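You operate a simulated robot arm through the tools that you are given. There is no shell and no other tool. Be economical: measure what you need, move in short steps, check, and stop when the job is done.

You are at the controls of a simulated robot arm. One attempt, no reset.

Task
Put things in order on the top of the hall table. At the end: the blue battery tub (marked "OLD BATTERIES") stands where the teal tape runner stood; the orange tin stands where the black battery with the orange cap stood; the teal tape runner stands where the orange tin stood; the black battery with the orange cap is on the red coaster; whatever was shut is shut again. Leave all else as you found it, and nothing knocked over.
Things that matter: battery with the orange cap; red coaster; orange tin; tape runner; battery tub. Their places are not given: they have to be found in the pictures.

Only the result counts: the job must be done as asked and must still hold three seconds after the hand-in. Knocking over, shifting, dropping, spilling or breaking anything else fails it. A push-on lid holds only when it is set on centred and level and pressed home; a screw cap is set on level and turned clockwise until tight.

Robot
A 7-joint arm with a two-finger parallel gripper, fixed in place. Base frame: the origin is at the foot of the arm, x ahead of it, y to its left, z up; the work surface is at about z = 760. Units: mm, rad, N and s.
With the tool pointing down near the work surface it reaches from about 200 to 680 mm from the base axis. Its first joint turns from -1.152 to 1.152 rad. Payload 2.4 kg.
The tool frame sits at the grasp point between the pads (the TCP): z along the fingers, y along the line on which they close. The tips reach 30 mm beyond it. The gripper opens to 94 mm. The fingers are 28 mm wide and 10 mm thick; the gripper's body (50 by 96 mm) begins 55 mm behind the TCP.
Orientation is told as [roll, pitch, yaw] about the base's x, y, z axes, in that order, counted from this pose: with the fingers straight down and closing along the base's y, the tool's x points along the base's -x, its y along +y and its z along -z.

Tools
- The arm moves only by the tool jog_arm. Its argument "rows" is a list of rows, each a list of 6 numbers: the shift along the tool's x, y, z in mm, then the turn, a rotation vector about the tool's x, y, z in rad. In form: [[x, y, z, ax, ay, az], ...]. A call has 1 to 10 rows; each row shifts and turns the commanded pose from where the row before left it, along the tool's axes as they then stand. "jaw" is the finger opening in mm, from 0 to 94, set as the call begins (left out, the last holds). Rows are played at 5 a second. More than 50 mm and 0.15 rad between two rows, or a gripper value outside its range, and nothing of the call is played. A pose out of reach is approached as far as the arm can. The call stops where the force on the tool passes 40 N (or 10 N more than at its start, if that is more) or the arm is blocked; 0.2 s more then pass. Each finger travels about 153 mm/s and halts on what it meets, pressing with about 29 N; the grip force reading is that of the motor and also rises with nothing between the fingers. The clock runs only during rows and for 0.2 s after the last one: add rows that do not move to give the fingers time. It gives the time, the measured TCP pose, the force on the tool (base axes), the opening and the grip force at its end, in the units of the frame above (readings bear some noise).
- Cameras (640 x 400 px; columns grow to the right, rows downward): "scene" is fixed at [33.4, 488.4, 1422.5]; the picture's right is [-0.69, -0.73, 0.00], its down [-0.57, 0.53, -0.63] and it looks along [0.46, -0.43, -0.78] (base axes); focal length 321 px, centre (320, 200). "wrist" rides on the gripper at [-37, 0, -58] in the tool frame; the picture's right is [0.00, -1.00, 0.00], its down [0.97, 0.00, -0.24] and it looks along [0.24, 0.00, 0.97] (tool axes); focal length 218 px, centre (320, 200).
- camera(camera): a new picture of that camera. No time passes.
- locate(camera, pixels): there is no depth. For up to 12 entries [column, row, z] of the newest picture of that camera ("zoom" is the newest enlarged one), the place [x, y] in the base frame at which the ray of that pixel passes the height z, good to about 2 mm. No time passes.
- zoom(camera, box): a new picture of the part [left, top, right, bottom] of that camera's present view, enlarged. No time passes.
- hand_in(): hands the job in; it is judged then, once.

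Work in short steps. Measure before you move; look again where a grasp or a placing could have gone wrong, and mend it. You have 80 turns and 46 pictures in all, those below and enlarged ones among them. Open the gripper and draw the arm clear of the work before you hand the job in, unless the task says otherwise; then end with one line.

The tools are called as name(argument=value, ...) on one line, values as JSON. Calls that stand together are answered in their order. jog_arm: Moves the arm, as the interface text tells. Its arguments: {"type":"object","properties":{"rows":{"type":"array"},"jaw":{"type":"number"}},"required":["rows"]} The other tools are called the same way: camera (camera) takes a picture; locate (camera, pixels) gives the place at which the rays of pixels pass given heights; zoom (camera, box) takes an enlarged picture of a part of a camera's view; hand_in () hands the job in.

At the start:

```text
time_s: 0.0
ee_pos: [407.6, 177.5, 1012.8]
ee_rot: [-0.001, 0.001, 0.002]
wrist_force: [-0.1, -0.3, 0.5]
grip_width: 94.0
finger_force: 0.1
```

scene: 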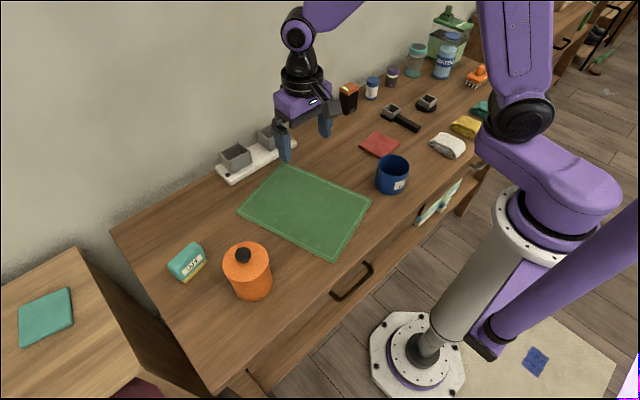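
wrist: 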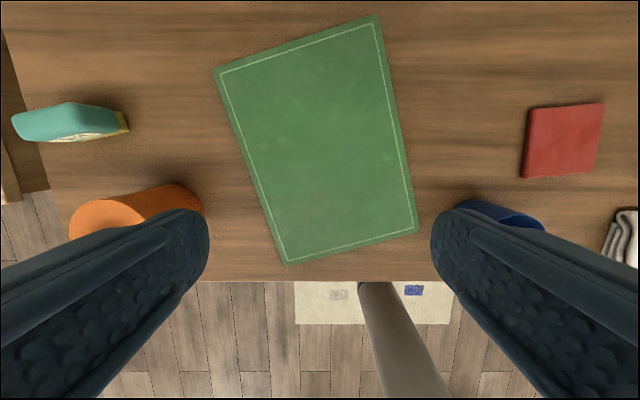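

The scene shows the tub near (392,175), tin (248,270), tape (187,262), coaster (379,145), and a black/orange item near (348,97). I zoom in on both regions.

zoom(camera="scene", box=[310, 50, 500, 210])

zoom(camera="scene", box=[140, 120, 330, 310])

```text
2.50 times, centred on (405, 130) of scene
```

zoom: 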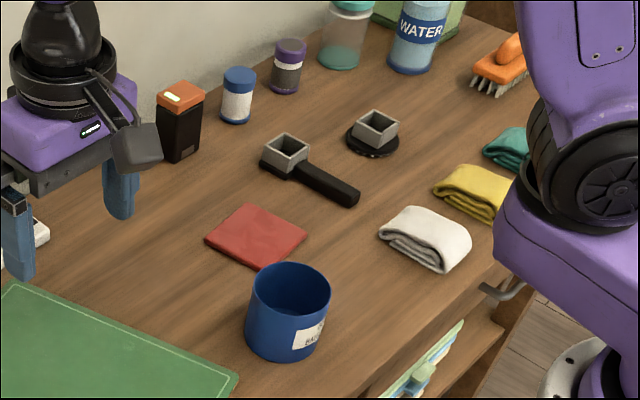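

```text
2.11 times, centred on (235, 215) of scene
```

zoom: 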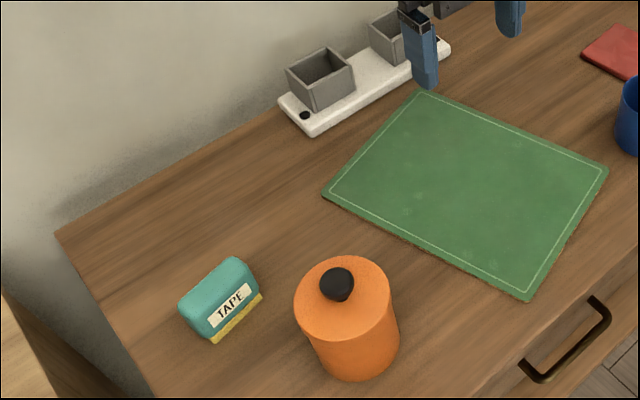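

I measure rough positions of the items from the scene view at plausible heights.

locate(camera="scene", pixels=[[393, 166, 840], [385, 193, 760], [399, 194, 760], [349, 88, 850], [345, 114, 760], [379, 145, 765], [246, 257, 850], [255, 299, 760], [188, 262, 780], [207, 263, 760], [202, 282, 760], [178, 277, 770]])

locate(camera="wrist", pixels=[[565, 140, 765], [70, 122, 790], [130, 130, 760], [80, 142, 760], [120, 215, 850], [490, 212, 840], [603, 103, 765], [522, 178, 765], [528, 107, 765], [597, 175, 765]])

```text
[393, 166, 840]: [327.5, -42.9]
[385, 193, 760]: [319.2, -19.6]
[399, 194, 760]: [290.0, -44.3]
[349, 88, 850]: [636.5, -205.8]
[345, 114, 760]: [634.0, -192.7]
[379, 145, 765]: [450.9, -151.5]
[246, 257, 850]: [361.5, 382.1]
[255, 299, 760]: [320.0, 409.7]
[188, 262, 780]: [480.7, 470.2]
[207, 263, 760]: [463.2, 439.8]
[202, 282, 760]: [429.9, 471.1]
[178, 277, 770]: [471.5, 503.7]
```

```text
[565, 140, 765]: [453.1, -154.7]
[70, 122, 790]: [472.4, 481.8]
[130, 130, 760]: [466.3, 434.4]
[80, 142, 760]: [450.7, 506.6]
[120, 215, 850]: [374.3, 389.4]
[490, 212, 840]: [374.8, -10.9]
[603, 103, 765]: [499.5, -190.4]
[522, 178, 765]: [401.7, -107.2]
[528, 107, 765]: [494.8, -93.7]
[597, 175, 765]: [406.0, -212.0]
```

The coarse places are known. I move the arm over the battery area, staying high, for a straight-down wrist view.

jog_arm(rows=[[-19, -41, 0, 0, 0, 0], [-19, -41, 0, 0, 0, 0], [-19, -41, 0, 0, 0, 0], [-19, -41, 0, 0, 0, 0], [-19, -41, 0, 0, 0, 0], [-19, -41, 0, 0, 0, 0], [-19, -41, 0, 0, 0, 0], [-19, -41, 0, 0, 0, 0], [0, 0, 0, 0, 0, 0]])

camera(camera="wrist")

camera(camera="scene")

```text
time_s: 2.0
ee_pos: [560.0, -150.4, 1013.1]
ee_rot: [0.001, 0.001, 0.003]
wrist_force: [-0.1, -0.5, 0.2]
grip_width: 93.9
finger_force: 0.0
```

```text
41 pictures are left
```

wrist: 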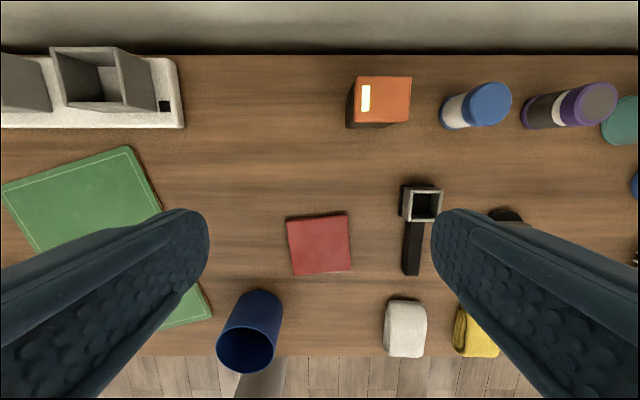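

```text
40 pictures are left
```

scene: 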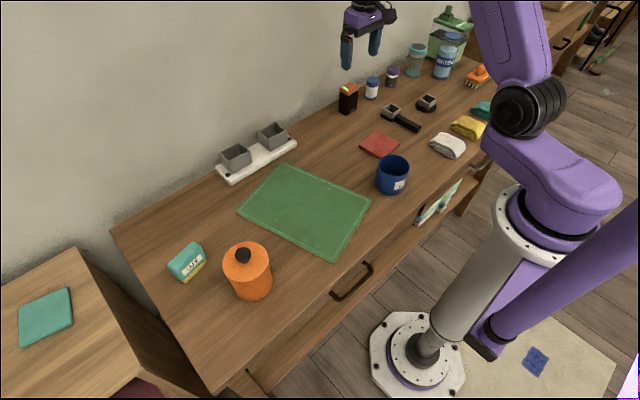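

The battery's orange top spans (355..411, 76..122) in the wrist view. I zoom in on it in both views to get its height and base.

zoom(camera="wrist", box=[310, 40, 450, 140])

zoom(camera="scene", box=[320, 70, 384, 122])

locate(camera="wrist", pixels=[[357, 76, 850], [411, 76, 850], [410, 122, 850], [354, 122, 850], [346, 128, 760], [346, 97, 760], [288, 221, 765], [346, 213, 765], [351, 270, 765], [293, 276, 765], [320, 55, 760]])

```text
4.00 times, centred on (380, 90) of wrist
```

zoom: 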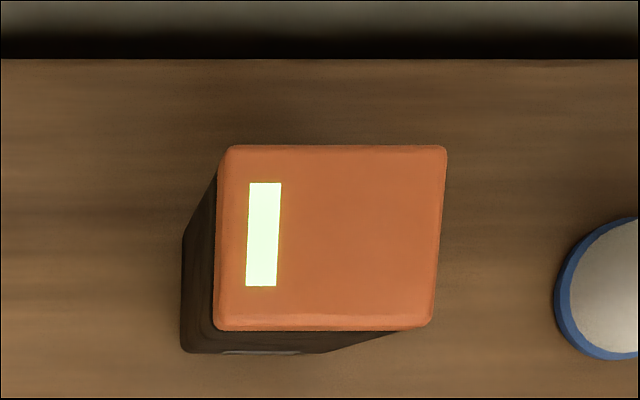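

```text
7.69 times, centred on (352, 96) of scene
```

zoom: 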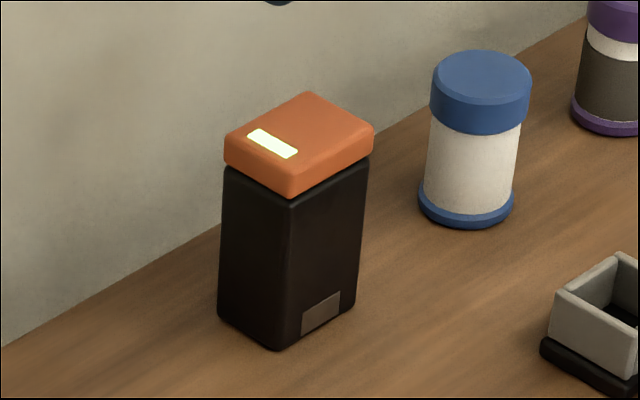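

```text
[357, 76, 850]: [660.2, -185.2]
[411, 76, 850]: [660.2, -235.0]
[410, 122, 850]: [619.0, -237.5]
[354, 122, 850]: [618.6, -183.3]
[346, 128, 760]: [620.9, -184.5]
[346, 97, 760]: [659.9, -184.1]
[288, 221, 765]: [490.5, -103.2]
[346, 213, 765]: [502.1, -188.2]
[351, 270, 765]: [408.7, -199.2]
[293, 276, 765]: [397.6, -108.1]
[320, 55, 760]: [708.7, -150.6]
```

Battery base is about x 620–660, y −185…−236 with the top near z 850. I check the blue can's near edge and the tin's dimensions in the current pictures before lowering.

locate(camera="wrist", pixels=[[440, 112, 760], [445, 129, 760], [468, 100, 825], [512, 95, 830], [410, 76, 848]])

jog_arm(rows=[[-40, -30, 0, 0, 0, 0], [-40, -30, 0, 0, 0, 0], [0, 0, 40, 0, 0, 0], [0, 0, 40, 0, 0, 0], [0, 0, 30, 0, 0, 0], [0, 0, 0, 0, 0, 0]], jaw=76)

camera(camera="wrist")

```text
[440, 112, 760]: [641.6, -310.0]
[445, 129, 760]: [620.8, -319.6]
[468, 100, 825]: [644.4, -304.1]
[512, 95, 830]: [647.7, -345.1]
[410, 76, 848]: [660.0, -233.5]
```

```text
time_s: 3.4
ee_pos: [641.2, -209.9, 902.2]
ee_rot: [0.0, 0.0, 0.001]
wrist_force: [-0.1, -0.9, -0.2]
grip_width: 76.2
finger_force: 0.0
```

```text
37 pictures are left
```

wrist: 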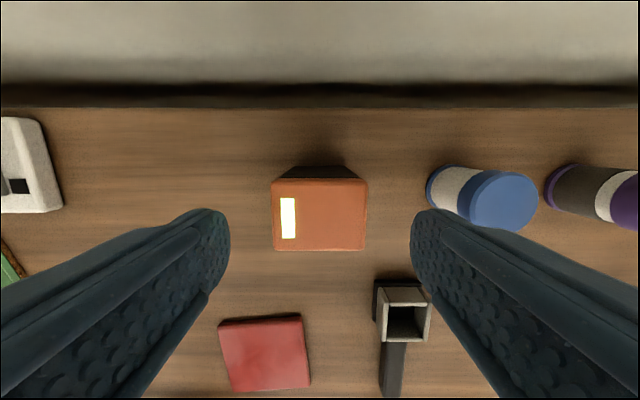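

The battery's top is centred at column 320 between the fingers, with the blue can clear (edge y≈−303). I lower 95 mm to z≈807.

locate(camera="wrist", pixels=[[272, 181, 850], [366, 181, 850], [366, 250, 850], [274, 250, 850], [292, 167, 760], [345, 167, 760]])

jog_arm(rows=[[0, 0, 30, 0, 0, 0], [0, 0, 30, 0, 0, 0], [0, 0, 25, 0, 0, 0], [0, 0, 10, 0, 0, 0], [0, 0, 0, 0, 0, 0]])

```text
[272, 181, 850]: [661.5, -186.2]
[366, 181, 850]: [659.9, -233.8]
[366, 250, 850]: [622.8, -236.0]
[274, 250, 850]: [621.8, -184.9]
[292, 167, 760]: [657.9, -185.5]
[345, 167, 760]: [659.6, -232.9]
```

```text
time_s: 4.6
ee_pos: [638.9, -211.7, 808.6]
ee_rot: [0.0, 0.0, -0.001]
wrist_force: [-0.4, -0.3, -0.7]
grip_width: 75.9
finger_force: 0.0
```

Battery centre is (640, −210). Close the jaw and lift.

jog_arm(rows=[[0, 0, 0, 0, 0, 0], [0, 0, 0, 0, 0, 0], [0, 0, 0, 0, 0, 0], [0, 0, 0, 0, 0, 0]], jaw=30)

jog_arm(rows=[[0, 0, -10, 0, 0, 0], [0, 0, -30, 0, 0, 0], [0, 0, -40, 0, 0, 0], [0, 0, -40, 0, 0, 0], [0, 0, 0, 0, 0, 0]])

camera(camera="wrist")

```text
time_s: 5.6
ee_pos: [640.7, -211.5, 809.1]
ee_rot: [0.0, 0.001, 0.0]
wrist_force: [0.8, 1.1, 0.0]
grip_width: 56.5
finger_force: 28.9
```

```text
time_s: 6.8
ee_pos: [641.4, -210.9, 929.4]
ee_rot: [0.0, -0.002, 0.0]
wrist_force: [0.2, 0.2, -2.4]
grip_width: 56.3
finger_force: 29.1
```

```text
36 pictures are left
```

wrist: 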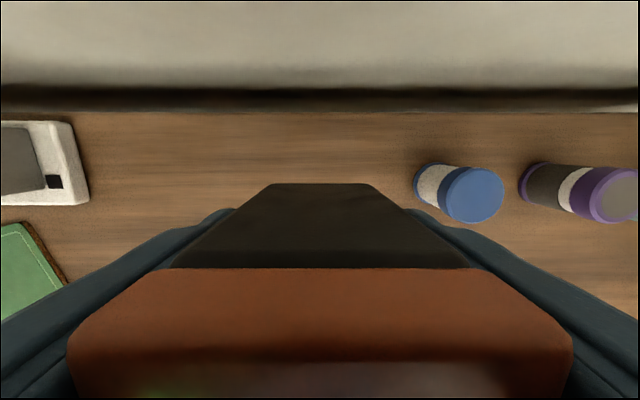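

Held (width 56). I carry it to the coaster centre (450, −151) and lower to 15 mm above.

jog_arm(rows=[[38, 12, 0, 0, 0, 0], [38, 12, 0, 0, 0, 0], [38, 12, 0, 0, 0, 0], [38, 12, 0, 0, 0, 0], [39, 12, 0, 0, 0, 0], [0, 0, 40, 0, 0, 0], [0, 0, 40, 0, 0, 0], [0, 0, 20, 0, 0, 0], [0, 0, 0, 0, 0, 0]])

zoom(camera="scene", box=[320, 80, 448, 180])

```text
time_s: 8.8
ee_pos: [449.7, -150.4, 828.5]
ee_rot: [0.0, 0.0, 0.0]
wrist_force: [-0.3, -0.9, -3.0]
grip_width: 56.2
finger_force: 28.3
```

```text
4.00 times, centred on (384, 130) of scene
```

zoom: 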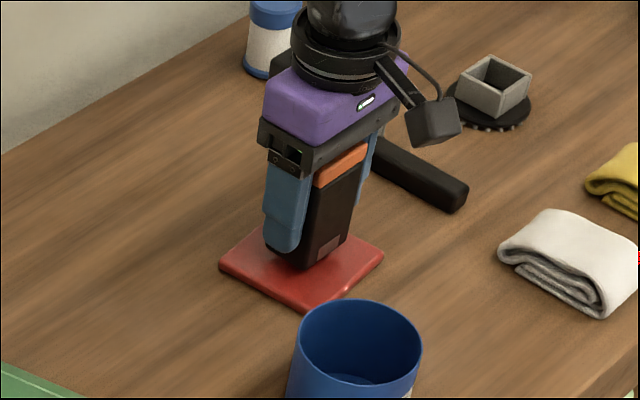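

It hovers over the coaster. I lower in 3 mm steps watching force.

jog_arm(rows=[[0, 0, 4, 0, 0, 0], [0, 0, 3, 0, 0, 0], [0, 0, 2, 0, 0, 0], [0, 0, 0, 0, 0, 0]])

jog_arm(rows=[[0, 0, 1.5, 0, 0, 0], [0, 0, 0, 0, 0, 0]])

jog_arm(rows=[[0, 0, 1.5, 0, 0, 0], [0, 0, 0, 0, 0, 0]])

```text
time_s: 9.8
ee_pos: [448.6, -150.9, 820.0]
ee_rot: [0.0, -0.001, 0.001]
wrist_force: [-1.1, -0.4, -1.1]
grip_width: 56.8
finger_force: 29.0
```

```text
time_s: 10.4
ee_pos: [448.2, -151.4, 819.3]
ee_rot: [0.0, -0.004, 0.001]
wrist_force: [-3.8, 1.8, 22.8]
grip_width: 56.5
finger_force: 29.1
```

```text
time_s: 11.0
ee_pos: [450.2, -150.7, 816.9]
ee_rot: [-0.002, -0.003, 0.003]
wrist_force: [0.2, 1.8, 23.2]
grip_width: 56.1
finger_force: 28.8
```

Contact with about 23 N. I open the jaw and rise straight up.

jog_arm(rows=[[0, 0, -1, 0, 0, 0], [0, 0, 0, 0, 0, 0], [0, 0, 0, 0, 0, 0]], jaw=80)

jog_arm(rows=[[0, 0, -30, 0, 0, 0], [0, 0, -50, 0, 0, 0], [0, 0, -50, 0, 0, 0], [0, 0, -50, 0, 0, 0], [0, 0, -15, 0, 0, 0], [0, 0, 0, 0, 0, 0]], jaw=94)

camera(camera="wrist")

```text
time_s: 11.8
ee_pos: [448.1, -151.9, 817.2]
ee_rot: [0.0, -0.001, -0.001]
wrist_force: [0.1, 0.3, -0.1]
grip_width: 79.9
finger_force: 0.0
```

```text
time_s: 13.2
ee_pos: [447.6, -150.8, 1011.8]
ee_rot: [0.0, 0.0, 0.001]
wrist_force: [0.3, 0.4, 0.5]
grip_width: 94.0
finger_force: 0.2
```

```text
34 pictures are left
```

wrist: 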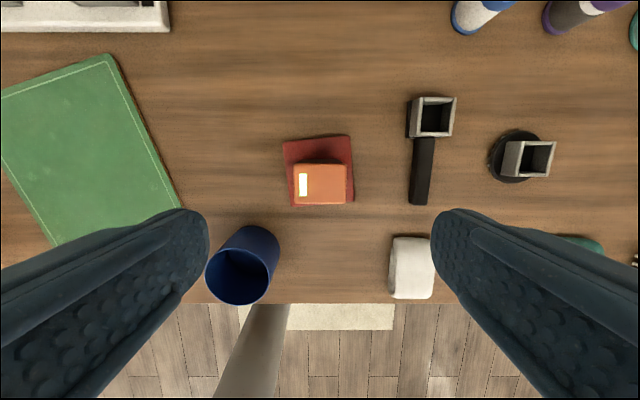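

The battery stands on the coaster. Now I travel high to view the tin and tape.

jog_arm(rows=[[3, 49, 0, 0, 0, 0], [3, 49, 0, 0, 0, 0], [3, 49, 0, 0, 0, 0], [3, 49, 0, 0, 0, 0], [3, 49, 0, 0, 0, 0], [3, 49, 0, 0, 0, 0], [3, 49, 0, 0, 0, 0], [3, 49, 0, 0, 0, 0], [3, 49, 0, 0, 0, 0], [3, 49, 0, 0, 0, 0]])

jog_arm(rows=[[0, 30, 0, 0, 0, 0], [0, 20, 0, 0, 0, 0], [0, 0, 0, 0, 0, 0]])

camera(camera="wrist")

zoom(camera="scene", box=[160, 225, 288, 305])

```text
time_s: 15.4
ee_pos: [420.1, 338.4, 1012.5]
ee_rot: [0.001, 0.001, -0.001]
wrist_force: [-0.3, 0.4, 0.5]
grip_width: 93.9
finger_force: 0.1
```

```text
time_s: 16.2
ee_pos: [418.9, 389.1, 1013.0]
ee_rot: [0.001, -0.002, 0.001]
wrist_force: [0.5, 0.9, -0.2]
grip_width: 94.0
finger_force: 0.0
```

```text
33 pictures are left
```

wrist: 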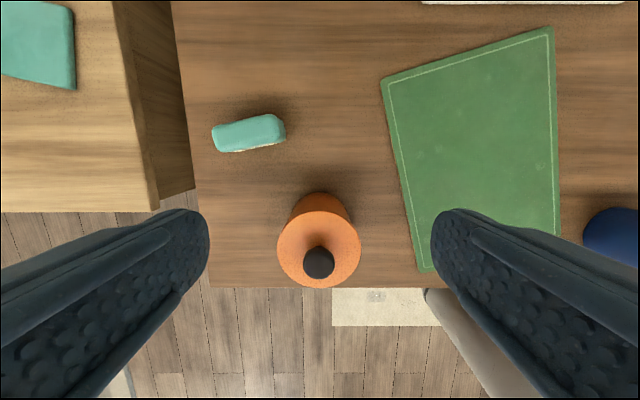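

```text
5.00 times, centred on (224, 265) of scene
```

zoom: 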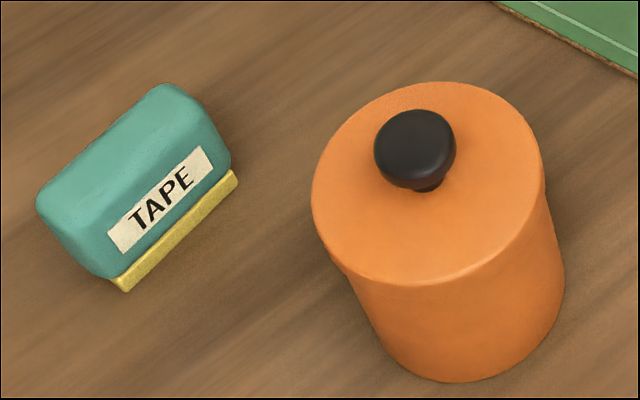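

I match the tin's top centre — wrist (319,250), scene (246,261.6) — at several heights, and its base edges.

locate(camera="wrist", pixels=[[319, 250, 840], [319, 250, 860], [319, 250, 880], [277, 250, 860], [361, 250, 860], [319, 191, 760], [292, 210, 760], [349, 210, 760], [212, 140, 795], [287, 128, 795], [218, 152, 790], [270, 145, 760]])

locate(camera="scene", pixels=[[245.8, 261.6, 840], [245.8, 261.6, 860], [245.8, 261.6, 880], [257, 301.4, 760], [272.8, 283, 760], [222.4, 262, 860], [269.2, 262, 860], [248.8, 322.6, 760], [207.4, 261, 760], [231.5, 260.4, 760], [184, 282, 760]])

```text
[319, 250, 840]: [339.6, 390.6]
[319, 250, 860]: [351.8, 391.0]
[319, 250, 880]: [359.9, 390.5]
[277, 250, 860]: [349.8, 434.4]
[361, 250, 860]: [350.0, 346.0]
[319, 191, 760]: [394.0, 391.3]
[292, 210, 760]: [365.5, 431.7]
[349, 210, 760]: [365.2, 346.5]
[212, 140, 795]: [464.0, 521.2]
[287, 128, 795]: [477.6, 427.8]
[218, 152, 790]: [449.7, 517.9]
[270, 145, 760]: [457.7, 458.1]
```

```text
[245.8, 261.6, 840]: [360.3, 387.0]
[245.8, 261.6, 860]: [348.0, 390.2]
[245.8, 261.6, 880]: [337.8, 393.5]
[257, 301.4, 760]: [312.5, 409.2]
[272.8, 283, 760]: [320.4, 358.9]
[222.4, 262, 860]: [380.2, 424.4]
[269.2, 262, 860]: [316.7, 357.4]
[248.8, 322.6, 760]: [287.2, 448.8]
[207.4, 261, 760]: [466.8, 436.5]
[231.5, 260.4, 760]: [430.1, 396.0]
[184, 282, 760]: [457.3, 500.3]
```

The tin: top z≈859, centre ≈(350, 390.5), diameter ≈88. I check the lid seam and knob height.

zoom(camera="scene", box=[216, 236, 280, 306])

zoom(camera="wrist", box=[200, 100, 370, 300])

locate(camera="wrist", pixels=[[319, 262, 870], [319, 262, 880], [319, 262, 890], [319, 262, 900]])

locate(camera="scene", pixels=[[243.2, 254, 870], [243.2, 254, 880], [243.2, 254, 890], [243.2, 254, 900]])

```text
5.71 times, centred on (248, 271) of scene
```

zoom: 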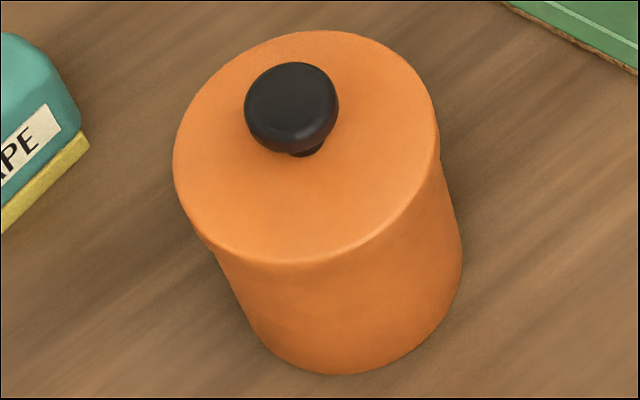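

```text
2.00 times, centred on (285, 200) of wrist
```

zoom: 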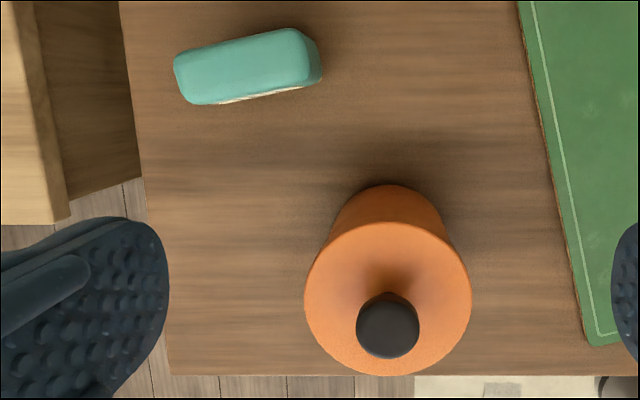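

```text
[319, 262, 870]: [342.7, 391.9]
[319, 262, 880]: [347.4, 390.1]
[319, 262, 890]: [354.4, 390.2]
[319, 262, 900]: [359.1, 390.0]
```

```text
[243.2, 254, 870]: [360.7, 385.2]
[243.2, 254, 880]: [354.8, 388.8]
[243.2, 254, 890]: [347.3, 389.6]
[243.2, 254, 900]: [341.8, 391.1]
```

The knob top is around z 885. I zoom closer at the rim to see whether the lid overhangs the body.

zoom(camera="scene", box=[218, 262, 250, 288])

zoom(camera="wrist", box=[272, 180, 368, 240])

```text
15.38 times, centred on (234, 275) of scene
```

zoom: 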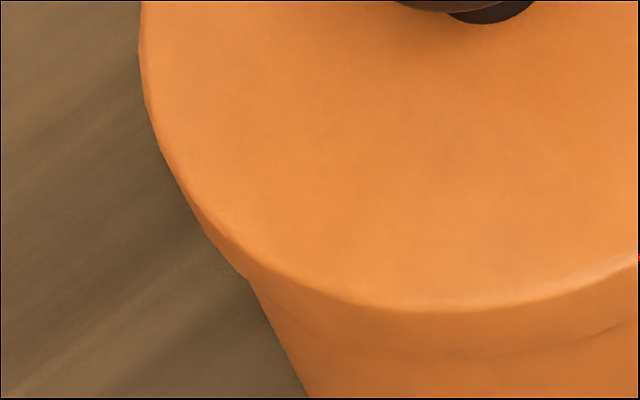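

```text
6.67 times, centred on (320, 210) of wrist
```

zoom: 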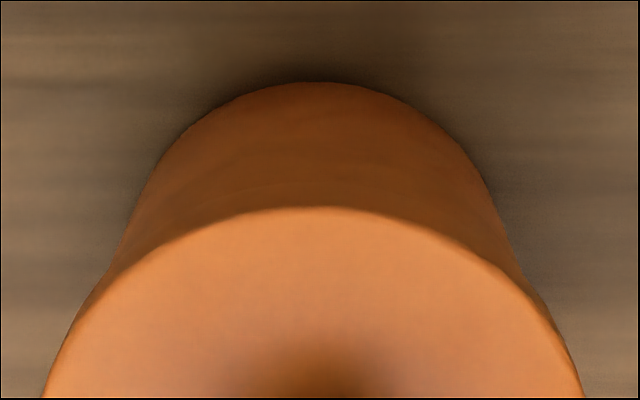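

The lid overhang is at most about 1 mm and the tin (≈88 mm) fits the 94 mm jaw. I go above it and check centring before lowering.

jog_arm(rows=[[35, 0.5, 0, 0, 0, 0], [34, 1, 0, 0, 0, 0], [0, 0, 40, 0, 0, 0], [0, 0, 40, 0, 0, 0], [0, 0, 0, 0, 0, 0]], jaw=94)

camera(camera="wrist")

zoom(camera="scene", box=[180, 190, 308, 310])

```text
time_s: 17.4
ee_pos: [348.5, 389.7, 932.2]
ee_rot: [-0.002, 0.001, 0.001]
wrist_force: [-0.3, -0.1, -0.9]
grip_width: 94.0
finger_force: 0.1
```

```text
27 pictures are left
```

wrist: 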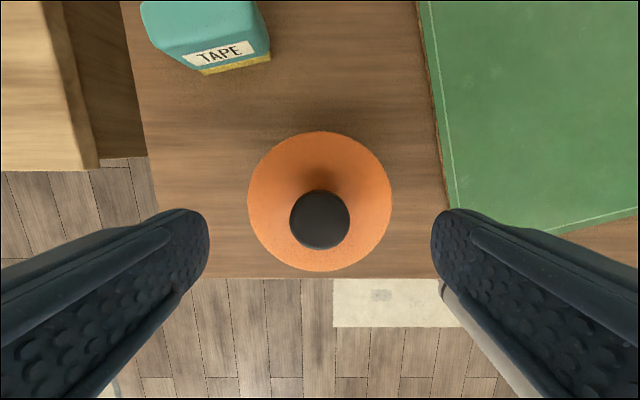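

```text
3.33 times, centred on (244, 250) of scene
```

zoom: 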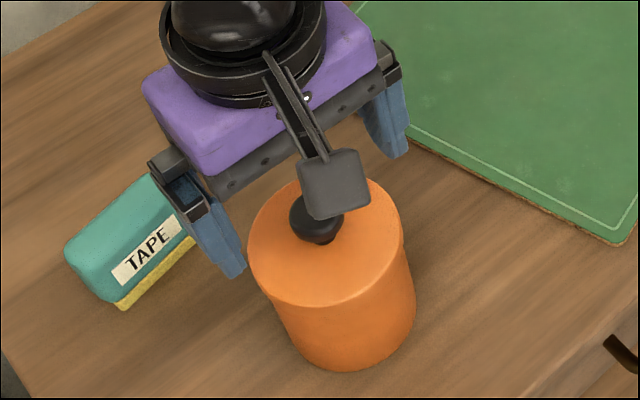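

The tin is centred at column ~319.5. I compute its centre and diameter at z=859.

locate(camera="wrist", pixels=[[248, 201, 859], [391, 201, 859], [319.5, 131.5, 859], [319.5, 271.5, 859], [319, 219, 885], [142, 10, 800], [258, 8, 800], [270, 60, 760], [205, 75, 760]])

```text
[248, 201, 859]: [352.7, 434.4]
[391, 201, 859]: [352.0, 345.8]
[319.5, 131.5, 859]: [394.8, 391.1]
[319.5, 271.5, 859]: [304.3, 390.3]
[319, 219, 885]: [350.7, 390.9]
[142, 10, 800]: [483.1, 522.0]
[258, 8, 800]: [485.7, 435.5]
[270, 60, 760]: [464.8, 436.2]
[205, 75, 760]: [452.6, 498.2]
```

Centre (350, 390.3), Ø≈89. I lower to z≈841 (hand face at 896, above the knob).

jog_arm(rows=[[-1.5, 0.6, 20, 0, 0, 0], [0, 0, 20, 0, 0, 0], [0, 0, 15, 0, 0, 0], [0, 0, 15, 0, 0, 0], [0, 0, 15, 0, 0, 0], [0, 0, 6, 0, 0, 0], [0, 0, 0, 0, 0, 0]])

jog_arm(rows=[[0, 0, 0, 0, 0, 0], [0, 0, 0, 0, 0, 0], [0, 0, 0, 0, 0, 0]], jaw=70)

jog_arm(rows=[[0, 0, -3, 0, 0, 0], [0, 0, -4, 0, 0, 0], [0, 0, 0, 0, 0, 0]])

zoom(camera="scene", box=[200, 220, 300, 310])

```text
time_s: 19.0
ee_pos: [349.8, 390.0, 840.5]
ee_rot: [0.002, -0.001, 0.0]
wrist_force: [-0.2, -0.2, -0.2]
grip_width: 93.9
finger_force: 0.0
```

```text
time_s: 19.8
ee_pos: [352.0, 390.7, 841.9]
ee_rot: [-0.002, 0.0, -0.001]
wrist_force: [-0.7, -0.4, -2.5]
grip_width: 87.0
finger_force: 29.1
```

```text
time_s: 20.6
ee_pos: [351.9, 391.3, 849.2]
ee_rot: [0.0, 0.0, 0.0]
wrist_force: [-0.2, -0.1, -1.9]
grip_width: 87.0
finger_force: 29.2
```

```text
4.44 times, centred on (250, 265) of scene
```

zoom: 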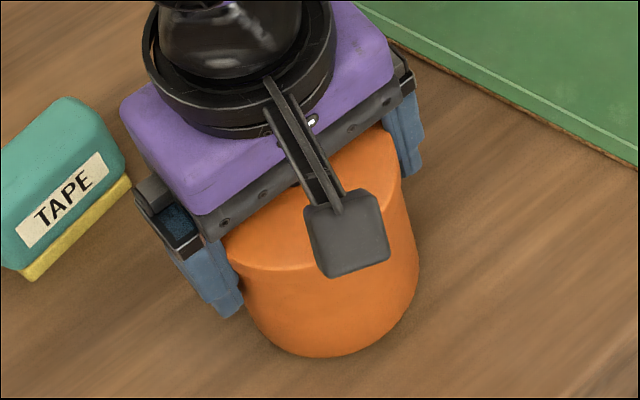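

Grip 87 mm; unclear yet whether the whole tin rises. I lift 15 mm more and look.

jog_arm(rows=[[0, 0, -8, 0, 0, 0], [0, 0, -8, 0, 0, 0], [0, 0, 0, 0, 0, 0]])

zoom(camera="scene", box=[200, 220, 300, 310])

```text
time_s: 21.4
ee_pos: [350.1, 390.2, 864.7]
ee_rot: [0.0, 0.0, 0.0]
wrist_force: [-0.1, 0.1, -1.6]
grip_width: 87.0
finger_force: 28.6
```

```text
4.44 times, centred on (250, 265) of scene
```

zoom: 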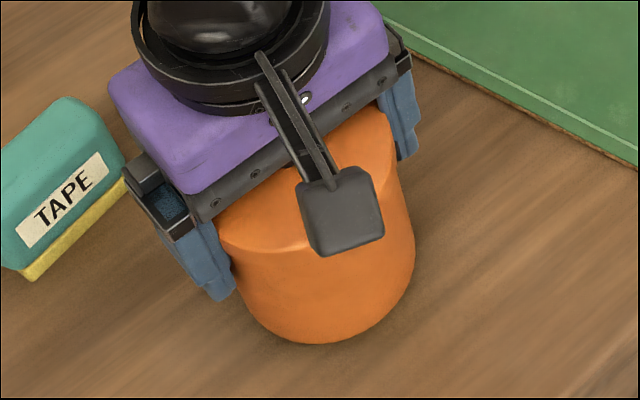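

The whole tin rises with its lid. I lift to z≈960 and carry to (640, −210).

jog_arm(rows=[[0, 0, -32, 0, 0, 0], [0, 0, -32, 0, 0, 0], [0, 0, -32, 0, 0, 0], [-20.7, -42.9, 0, 0, 0, 0], [-20.7, -42.9, 0, 0, 0, 0], [-20.7, -42.9, 0, 0, 0, 0], [-20.7, -42.9, 0, 0, 0, 0], [-20.7, -42.9, 0, 0, 0, 0], [-20.7, -42.9, 0, 0, 0, 0], [-20.7, -42.9, 0, 0, 0, 0]])

jog_arm(rows=[[-20.7, -42.9, 0, 0, 0, 0], [-20.7, -42.9, 0, 0, 0, 0], [-20.7, -42.9, 0, 0, 0, 0], [-20.7, -42.9, 0, 0, 0, 0], [-20.7, -42.9, 0, 0, 0, 0], [-20.7, -42.9, 0, 0, 0, 0], [-20.7, -42.9, 0, 0, 0, 0], [0, 0, 0, 0, 0, 0], [0, 0, 0, 0, 0, 0]])

camera(camera="scene")

```text
time_s: 23.6
ee_pos: [495.8, 92.9, 959.8]
ee_rot: [-0.001, 0.001, 0.003]
wrist_force: [0.5, -0.6, -2.6]
grip_width: 86.8
finger_force: 29.3
```

```text
time_s: 25.6
ee_pos: [640.2, -210.0, 960.0]
ee_rot: [0.0, 0.002, 0.0]
wrist_force: [-0.4, 0.7, -2.5]
grip_width: 86.7
finger_force: 29.1
```

```text
23 pictures are left
```

scene: 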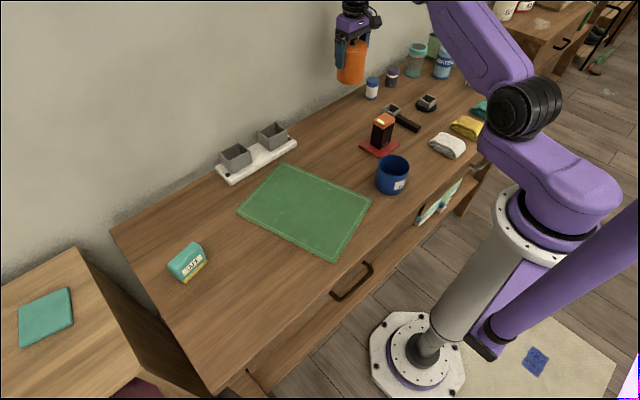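

Tin is above its target. I lower to about 6 mm above the table.

jog_arm(rows=[[0, 0, 35, 0, 0, 0], [0, 0, 35, 0, 0, 0], [0, 0, 25, 0, 0, 0], [0, 0, 12, 0, 0, 0], [0, 0, 6, 0, 0, 0], [0, 0, 0, 0, 0, 0]])

jog_arm(rows=[[0, 0, 2, 0, 0, 0], [0, 0, 2, 0, 0, 0], [0, 0, 0, 0, 0, 0]])

jog_arm(rows=[[0, 0, 1.5, 0, 0, 0], [0, 0, 0, 0, 0, 0]])

```text
time_s: 27.0
ee_pos: [642.1, -207.8, 846.3]
ee_rot: [0.0, -0.001, 0.0]
wrist_force: [-0.8, 0.1, -2.5]
grip_width: 86.7
finger_force: 29.0
```

```text
time_s: 27.8
ee_pos: [640.6, -209.3, 843.7]
ee_rot: [-0.001, -0.001, 0.001]
wrist_force: [-0.1, 0.1, -2.6]
grip_width: 86.6
finger_force: 29.2
```

```text
time_s: 28.4
ee_pos: [641.1, -209.5, 841.0]
ee_rot: [0.0, -0.001, 0.0]
wrist_force: [-0.3, 0.2, -2.3]
grip_width: 86.6
finger_force: 28.5
```

Not yet in contact; a little further.

jog_arm(rows=[[0, 0, 1, 0, 0, 0], [0, 0, 0, 0, 0, 0]])

jog_arm(rows=[[0, 0, 0.7, 0, 0, 0], [0, 0, 0, 0, 0, 0]])

```text
time_s: 29.0
ee_pos: [641.0, -210.3, 841.1]
ee_rot: [0.0, 0.001, -0.002]
wrist_force: [-0.3, 0.3, -1.4]
grip_width: 86.7
finger_force: 28.9
```

```text
time_s: 29.6
ee_pos: [641.2, -209.8, 840.3]
ee_rot: [0.0, 0.0, 0.001]
wrist_force: [0.1, -0.3, 1.2]
grip_width: 86.6
finger_force: 29.0
```

Light contact. I press 1 mm more, then release and rise.

jog_arm(rows=[[0, 0, 0.6, 0, 0, 0], [0, 0, 0, 0, 0, 0]])

jog_arm(rows=[[0, 0, 0, 0, 0, 0], [0, 0, 0, 0, 0, 0], [0, 0, 0, 0, 0, 0]], jaw=94)

jog_arm(rows=[[0, 0, -15, 0, 0, 0], [0, 0, -25, 0, 0, 0], [0, 0, -30, 0, 0, 0], [0, 0, -40, 0, 0, 0], [0, 0, -40, 0, 0, 0], [0, 0, 0, 0, 0, 0]])

camera(camera="wrist")

zoom(camera="scene", box=[310, 60, 438, 200])

```text
time_s: 30.2
ee_pos: [640.9, -210.1, 839.8]
ee_rot: [0.002, -0.001, 0.0]
wrist_force: [-2.4, 0.9, 10.5]
grip_width: 86.7
finger_force: 29.5
```

```text
time_s: 31.0
ee_pos: [640.9, -208.2, 839.3]
ee_rot: [0.0, 0.0, -0.001]
wrist_force: [0.4, -1.1, -0.5]
grip_width: 94.2
finger_force: 0.1
```

```text
time_s: 32.4
ee_pos: [640.9, -209.3, 989.5]
ee_rot: [0.001, 0.0, 0.001]
wrist_force: [0.4, -0.5, -0.5]
grip_width: 94.1
finger_force: 0.0
```

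```text
22 pictures are left
```

wrist: 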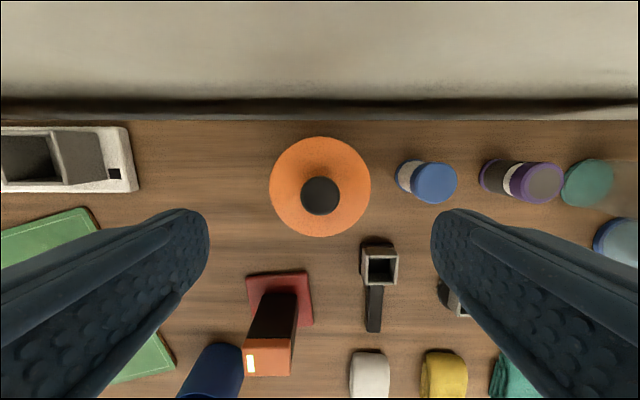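

```text
2.86 times, centred on (374, 130) of scene
```

zoom: 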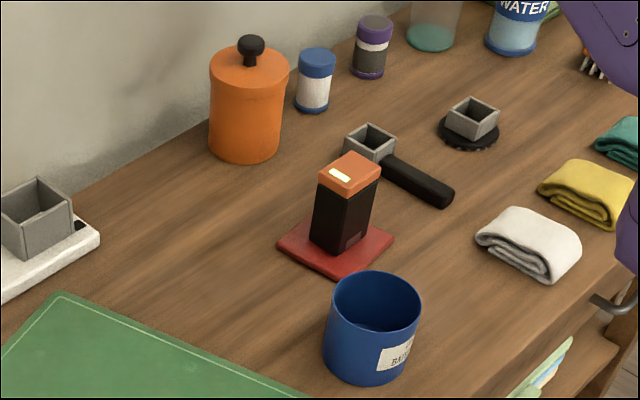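

Tin stands well with lid on. Now I travel to view the tape runner.

jog_arm(rows=[[14.2, 46.4, 0, 0, 0, 0], [14.2, 46.4, 0, 0, 0, 0], [14.2, 46.4, 0, 0, 0, 0], [14.2, 46.4, 0, 0, 0, 0], [14.2, 46.4, 0, 0, 0, 0], [14.2, 46.4, 0, 0, 0, 0], [14.2, 46.4, 0, 0, 0, 0], [14.2, 46.4, 0, 0, 0, 0], [14.2, 46.4, 0, 0, 0, 0], [14.2, 46.4, 0, 0, 0, 0]])

jog_arm(rows=[[14.2, 46.4, 0, 0, 0, 0], [14.2, 46.4, 0, 0, 0, 0], [14.2, 46.4, 0, 0, 0, 0], [0, 46.4, 30, 0, 0, 0], [0, 25, 30, 0, 0, 0], [0, 0, 0, 0, 0, 0]])

camera(camera="wrist")

zoom(camera="scene", box=[155, 230, 219, 290])

```text
time_s: 34.6
ee_pos: [499.1, 255.0, 989.7]
ee_rot: [0.0, -0.001, 0.0]
wrist_force: [0.7, -1.2, 1.2]
grip_width: 93.9
finger_force: 0.0
```

```text
refused: row 4 steps farther than a row can; nothing moved
```

```text
20 pictures are left
```

wrist: 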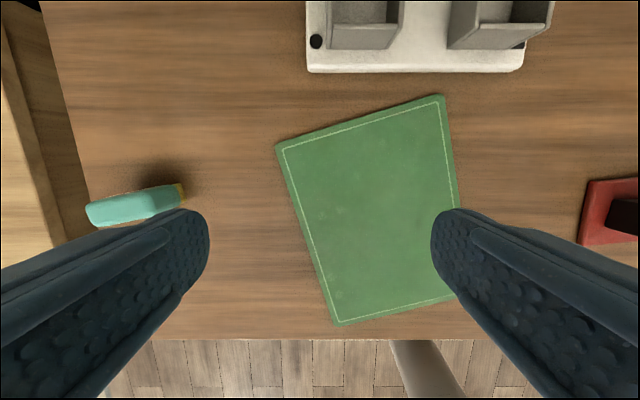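

```text
6.67 times, centred on (187, 260) of scene
```

zoom: 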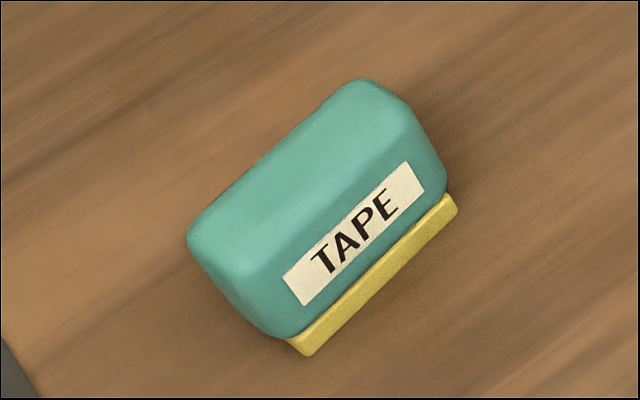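

A row was too long; I redo the approach in valid steps.

jog_arm(rows=[[12, 40, 0, 0, 0, 0], [12, 40, 0, 0, 0, 0], [12, 40, 0, 0, 0, 0], [12, 40, 0, 0, 0, 0], [2, 40, 0, 0, 0, 0], [0, 0, 30, 0, 0, 0], [0, 0, 0, 0, 0, 0]])

camera(camera="wrist")

```text
time_s: 36.2
ee_pos: [449.4, 454.0, 959.3]
ee_rot: [0.0, 0.0, 0.0]
wrist_force: [-0.3, 0.1, 1.4]
grip_width: 93.8
finger_force: 0.1
```

```text
18 pictures are left
```

wrist: 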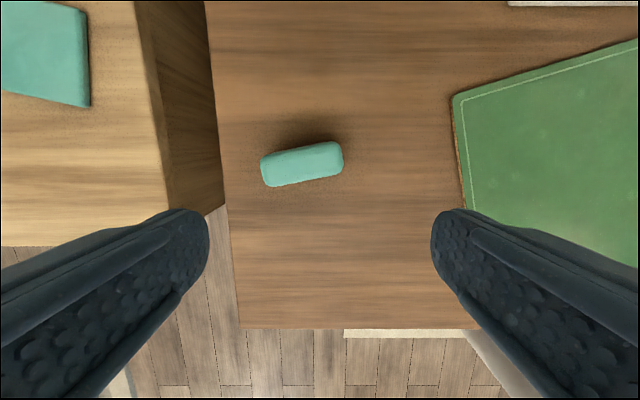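

I match the tape's far top edge in both views to find its height.

locate(camera="wrist", pixels=[[263, 156, 800], [263, 156, 820], [335, 142, 800], [335, 142, 820], [343, 168, 800], [266, 187, 800], [343, 168, 815], [266, 187, 815], [302, 164.5, 800], [302, 164.5, 815]])

locate(camera="scene", pixels=[[167.5, 264, 800], [167.5, 264, 820], [193.3, 242.5, 800], [193.3, 242.5, 820], [207.5, 262, 760], [185.3, 283.4, 760], [182.7, 281, 765], [205, 258.5, 765]])

```text
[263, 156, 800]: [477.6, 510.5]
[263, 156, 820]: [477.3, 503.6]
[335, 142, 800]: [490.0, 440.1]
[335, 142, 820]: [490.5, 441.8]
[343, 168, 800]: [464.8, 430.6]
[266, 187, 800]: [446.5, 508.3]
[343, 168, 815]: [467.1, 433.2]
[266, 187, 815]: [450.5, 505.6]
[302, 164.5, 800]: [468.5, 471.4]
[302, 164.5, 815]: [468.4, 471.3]
```

```text
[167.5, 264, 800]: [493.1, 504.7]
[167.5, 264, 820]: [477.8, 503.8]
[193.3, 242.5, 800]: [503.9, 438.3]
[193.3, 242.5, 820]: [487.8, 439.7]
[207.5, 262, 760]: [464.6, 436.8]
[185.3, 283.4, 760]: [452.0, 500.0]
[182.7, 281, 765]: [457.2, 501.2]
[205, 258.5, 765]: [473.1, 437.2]
```

Tape top z≈820, centre (468.5, 471.3), long axis turned about 0.197 rad. I align the jaw to its long axis (≈73 mm) and hover.

jog_arm(rows=[[-19, 17.3, 0, 0, 0, 0], [0, 0, 0, 0, 0, -0.0985], [0, 0, 0, 0, 0, -0.0985], [0, 0, 40, 0, 0, 0], [0, 0, 35, 0, 0, 0], [0, 0, 0, 0, 0, 0]], jaw=94)

camera(camera="wrist")

```text
time_s: 37.6
ee_pos: [467.0, 471.5, 883.6]
ee_rot: [0.0, 0.001, 0.197]
wrist_force: [0.8, -0.3, -0.5]
grip_width: 93.8
finger_force: 0.1
```

```text
17 pictures are left
```

wrist: 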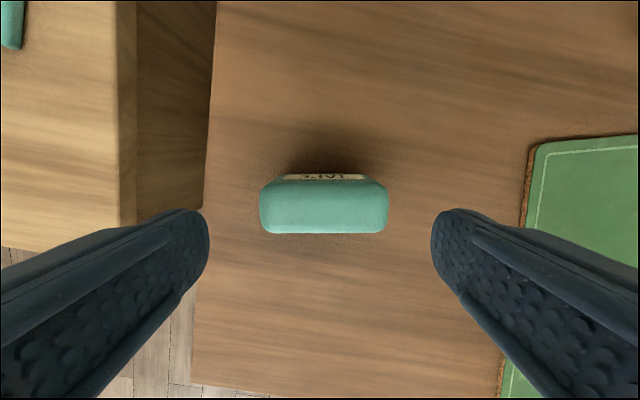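

Well aligned; the tape's centre column is 324, slightly off. I locate precisely.

locate(camera="wrist", pixels=[[324, 208, 820], [260, 208, 820], [388, 208, 820], [324, 182, 820], [324, 233, 820]])

```text
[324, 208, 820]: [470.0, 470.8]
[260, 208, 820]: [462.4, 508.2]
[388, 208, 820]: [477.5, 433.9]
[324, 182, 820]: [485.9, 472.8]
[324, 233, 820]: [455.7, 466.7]
```

Centre ≈(470, 470.5), length 76. I nudge and lower to z≈799.

jog_arm(rows=[[-1.5, -1.4, 20, 0, 0, 0], [0, 0, 25, 0, 0, 0], [0, 0, 25, 0, 0, 0], [0, 0, 15, 0, 0, 0], [0, 0, 0, 0, 0, 0]])

jog_arm(rows=[[0, 0, 0, 0, 0, 0], [0, 0, 0, 0, 0, 0], [0, 0, 0, 0, 0, 0]], jaw=55)

jog_arm(rows=[[0, 0, -10, 0, 0, 0], [0, 0, -20, 0, 0, 0], [0, 0, 0, 0, 0, 0]])

camera(camera="scene")

```text
time_s: 38.8
ee_pos: [469.9, 470.4, 800.6]
ee_rot: [0.0, 0.0, 0.197]
wrist_force: [0.7, 0.2, 0.5]
grip_width: 94.3
finger_force: 0.0
```

```text
time_s: 39.6
ee_pos: [470.0, 470.0, 798.1]
ee_rot: [0.0, 0.003, 0.197]
wrist_force: [1.1, 0.7, -0.6]
grip_width: 78.9
finger_force: 29.2
```

```text
time_s: 40.4
ee_pos: [469.8, 471.3, 828.9]
ee_rot: [0.0, 0.0, 0.197]
wrist_force: [-0.6, -0.8, -0.6]
grip_width: 78.5
finger_force: 28.3
```

```text
16 pictures are left
```

scene: 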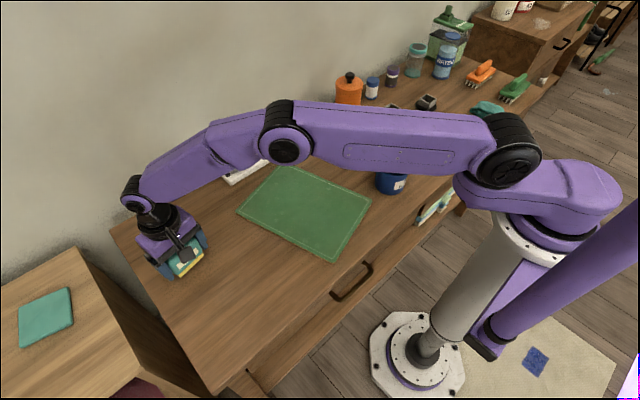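

Held. I move it to the tin's old spot (350, 390) with 30 mm clearance, then lower.

jog_arm(rows=[[0, 0, -10, 0, 0, 0], [33.4, -13.75, 0, 0, 0, 0], [33.4, -13.75, 0, 0, 0, 0], [33.3, -13.75, 0, 0, 0, 0], [33.3, -13.75, 0, 0, 0, 0], [0, 0, 20, 0, 0, 0], [0, 0, 14, 0, 0, 0], [0, 0, 0, 0, 0, 0]])

jog_arm(rows=[[0, 0, 3, 0, 0, 0], [0, 0, 1.5, 0, 0, 0], [0, 0, 0, 0, 0, 0]])

jog_arm(rows=[[0, 0, 1, 0, 0, 0], [0, 0, 0, 0, 0, 0]])

```text
time_s: 42.2
ee_pos: [349.9, 390.3, 805.2]
ee_rot: [0.0, 0.001, 0.197]
wrist_force: [0.2, 0.2, -1.2]
grip_width: 78.5
finger_force: 28.9
```

```text
time_s: 43.0
ee_pos: [349.9, 389.8, 801.1]
ee_rot: [-0.001, 0.001, 0.197]
wrist_force: [0.7, 1.2, -1.1]
grip_width: 78.6
finger_force: 28.6
```

```text
time_s: 43.6
ee_pos: [351.0, 391.2, 798.9]
ee_rot: [0.001, 0.0, 0.198]
wrist_force: [0.0, 0.3, 0.3]
grip_width: 78.9
finger_force: 29.0
```

jog_arm(rows=[[0, 0, 0.8, 0, 0, 0], [0, 0, 0, 0, 0, 0]])

```text
time_s: 44.2
ee_pos: [349.4, 390.4, 800.0]
ee_rot: [0.001, 0.0, 0.197]
wrist_force: [0.1, -0.4, -0.7]
grip_width: 78.6
finger_force: 28.5
```

Still no contact; I go on in small steps.

jog_arm(rows=[[0, 0, 0.8, 0, 0, 0], [0, 0, 0, 0, 0, 0]])

jog_arm(rows=[[0, 0, 0.8, 0, 0, 0], [0, 0, 0, 0, 0, 0]])

```text
time_s: 44.8
ee_pos: [349.8, 390.1, 798.6]
ee_rot: [0.001, -0.001, 0.198]
wrist_force: [-3.4, -3.2, 16.4]
grip_width: 78.7
finger_force: 29.5
```

```text
time_s: 45.4
ee_pos: [350.0, 391.4, 797.8]
ee_rot: [0.002, -0.001, 0.197]
wrist_force: [-3.4, -3.5, 25.3]
grip_width: 78.4
finger_force: 29.1
```

Seated (25 N). I release and rise to view.

jog_arm(rows=[[0, 0, -1, 0, 0, 0], [0, 0, 0, 0, 0, 0], [0, 0, 0, 0, 0, 0]], jaw=94)

jog_arm(rows=[[0, 0, -25, 0, 0, 0], [0, 0, -40, 0, 0, 0], [0, 0, -40, 0, 0, 0], [0, 0, -50, 0, 0, 0], [0, 0, 0, 0, 0, 0.0985], [0, 0, 0, 0, 0, 0.0985], [0, 0, 0, 0, 0, 0]])

camera(camera="wrist")

```text
time_s: 46.2
ee_pos: [348.5, 390.7, 798.0]
ee_rot: [0.0, -0.001, 0.197]
wrist_force: [0.1, -0.3, 0.7]
grip_width: 93.9
finger_force: 0.1
```

```text
time_s: 47.8
ee_pos: [349.8, 389.0, 952.6]
ee_rot: [0.001, 0.002, -0.001]
wrist_force: [-0.1, 1.0, 0.3]
grip_width: 94.1
finger_force: 0.0
```

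```text
15 pictures are left
```

wrist: 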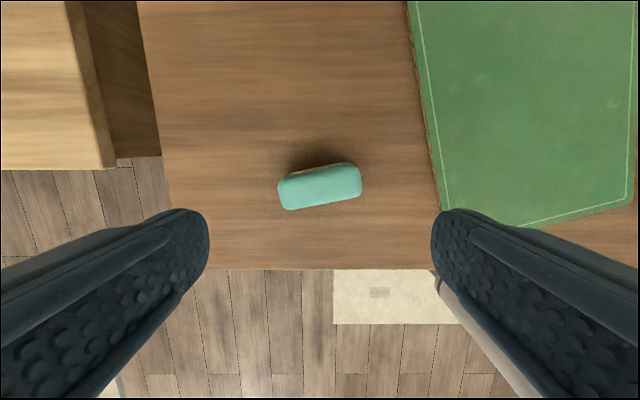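

Tape stands at the tin's old spot. Now I travel above the tub at around (340, −43).

jog_arm(rows=[[0, 0, -40, 0, 0, 0], [1, -48, 0, 0, 0, 0], [1, -48, 0, 0, 0, 0], [1, -48, 0, 0, 0, 0], [1, -48, 0, 0, 0, 0], [1, -48, 0, 0, 0, 0], [1, -48, 0, 0, 0, 0], [1, -48, 0, 0, 0, 0], [1, -48, 0, 0, 0, 0], [1, -48, 0, 0, 0, 0]])

jog_arm(rows=[[0, 0, 0, 0, 0, 0]])

camera(camera="wrist")

zoom(camera="scene", box=[350, 140, 430, 200])

```text
time_s: 50.0
ee_pos: [341.3, -40.4, 992.6]
ee_rot: [0.0, 0.0, 0.001]
wrist_force: [-0.2, -0.1, 0.0]
grip_width: 93.8
finger_force: 0.0
```

```text
time_s: 50.4
ee_pos: [341.7, -41.0, 993.1]
ee_rot: [0.0, 0.001, 0.0]
wrist_force: [1.2, -0.7, 0.6]
grip_width: 94.0
finger_force: 0.1
```

```text
14 pictures are left
```

wrist: 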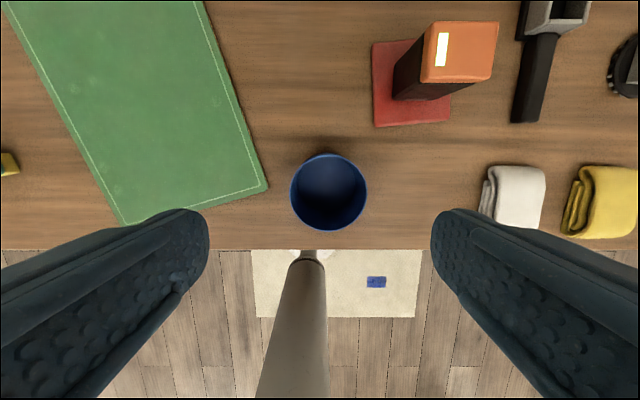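

```text
6.67 times, centred on (390, 170) of scene
```

zoom: 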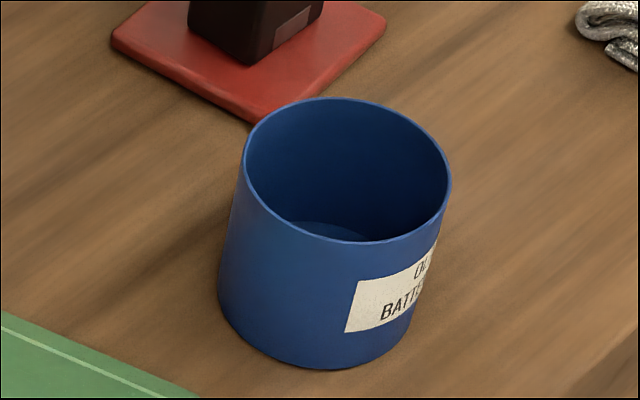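

Tub is empty; rim centre wrist (328.5,192.5), scene (394.1,165.4). I find its height and centre.

locate(camera="wrist", pixels=[[328.5, 192.5, 825], [328.5, 192.5, 840], [328.5, 192.5, 855], [290, 192, 840], [367, 192, 840], [328.5, 154, 840], [328.5, 231, 840], [267, 187, 762], [450, 122, 765], [372, 127, 765]])

locate(camera="scene", pixels=[[394.1, 165.4, 825], [394.1, 165.4, 840], [394.1, 165.4, 855], [390, 195.5, 760], [375, 184, 760], [403, 190, 760]])

```text
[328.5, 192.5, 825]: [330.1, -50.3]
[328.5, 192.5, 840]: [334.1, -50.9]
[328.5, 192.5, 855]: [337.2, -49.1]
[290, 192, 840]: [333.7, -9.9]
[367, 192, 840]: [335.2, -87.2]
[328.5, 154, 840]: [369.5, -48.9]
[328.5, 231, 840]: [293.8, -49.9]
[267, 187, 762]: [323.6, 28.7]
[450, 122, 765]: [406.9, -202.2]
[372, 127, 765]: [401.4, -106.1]
```

```text
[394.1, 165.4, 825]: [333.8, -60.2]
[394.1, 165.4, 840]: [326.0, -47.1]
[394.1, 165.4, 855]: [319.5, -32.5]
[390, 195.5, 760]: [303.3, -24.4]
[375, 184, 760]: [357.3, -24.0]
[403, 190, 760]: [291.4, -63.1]
```

Rim z≈834, centre ≈(332, −50), Ø≈78. I centre over it and hover for a check.

jog_arm(rows=[[9.5, -9.5, 0, 0, 0, 0], [0, 0, 40, 0, 0, 0], [0, 0, 40, 0, 0, 0], [0, 0, 20, 0, 0, 0], [0, 0, 0, 0, 0, 0]])

camera(camera="wrist")

locate(camera="wrist", pixels=[[320, 200, 834]])

```text
time_s: 51.6
ee_pos: [331.3, -51.4, 893.5]
ee_rot: [0.001, 0.0, 0.002]
wrist_force: [0.0, 0.2, -0.7]
grip_width: 94.0
finger_force: 0.1
```

```text
12 pictures are left
```

wrist: 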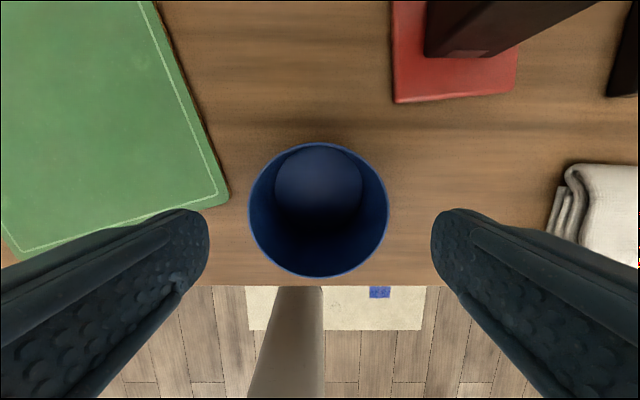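

```text
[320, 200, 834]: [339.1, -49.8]
```

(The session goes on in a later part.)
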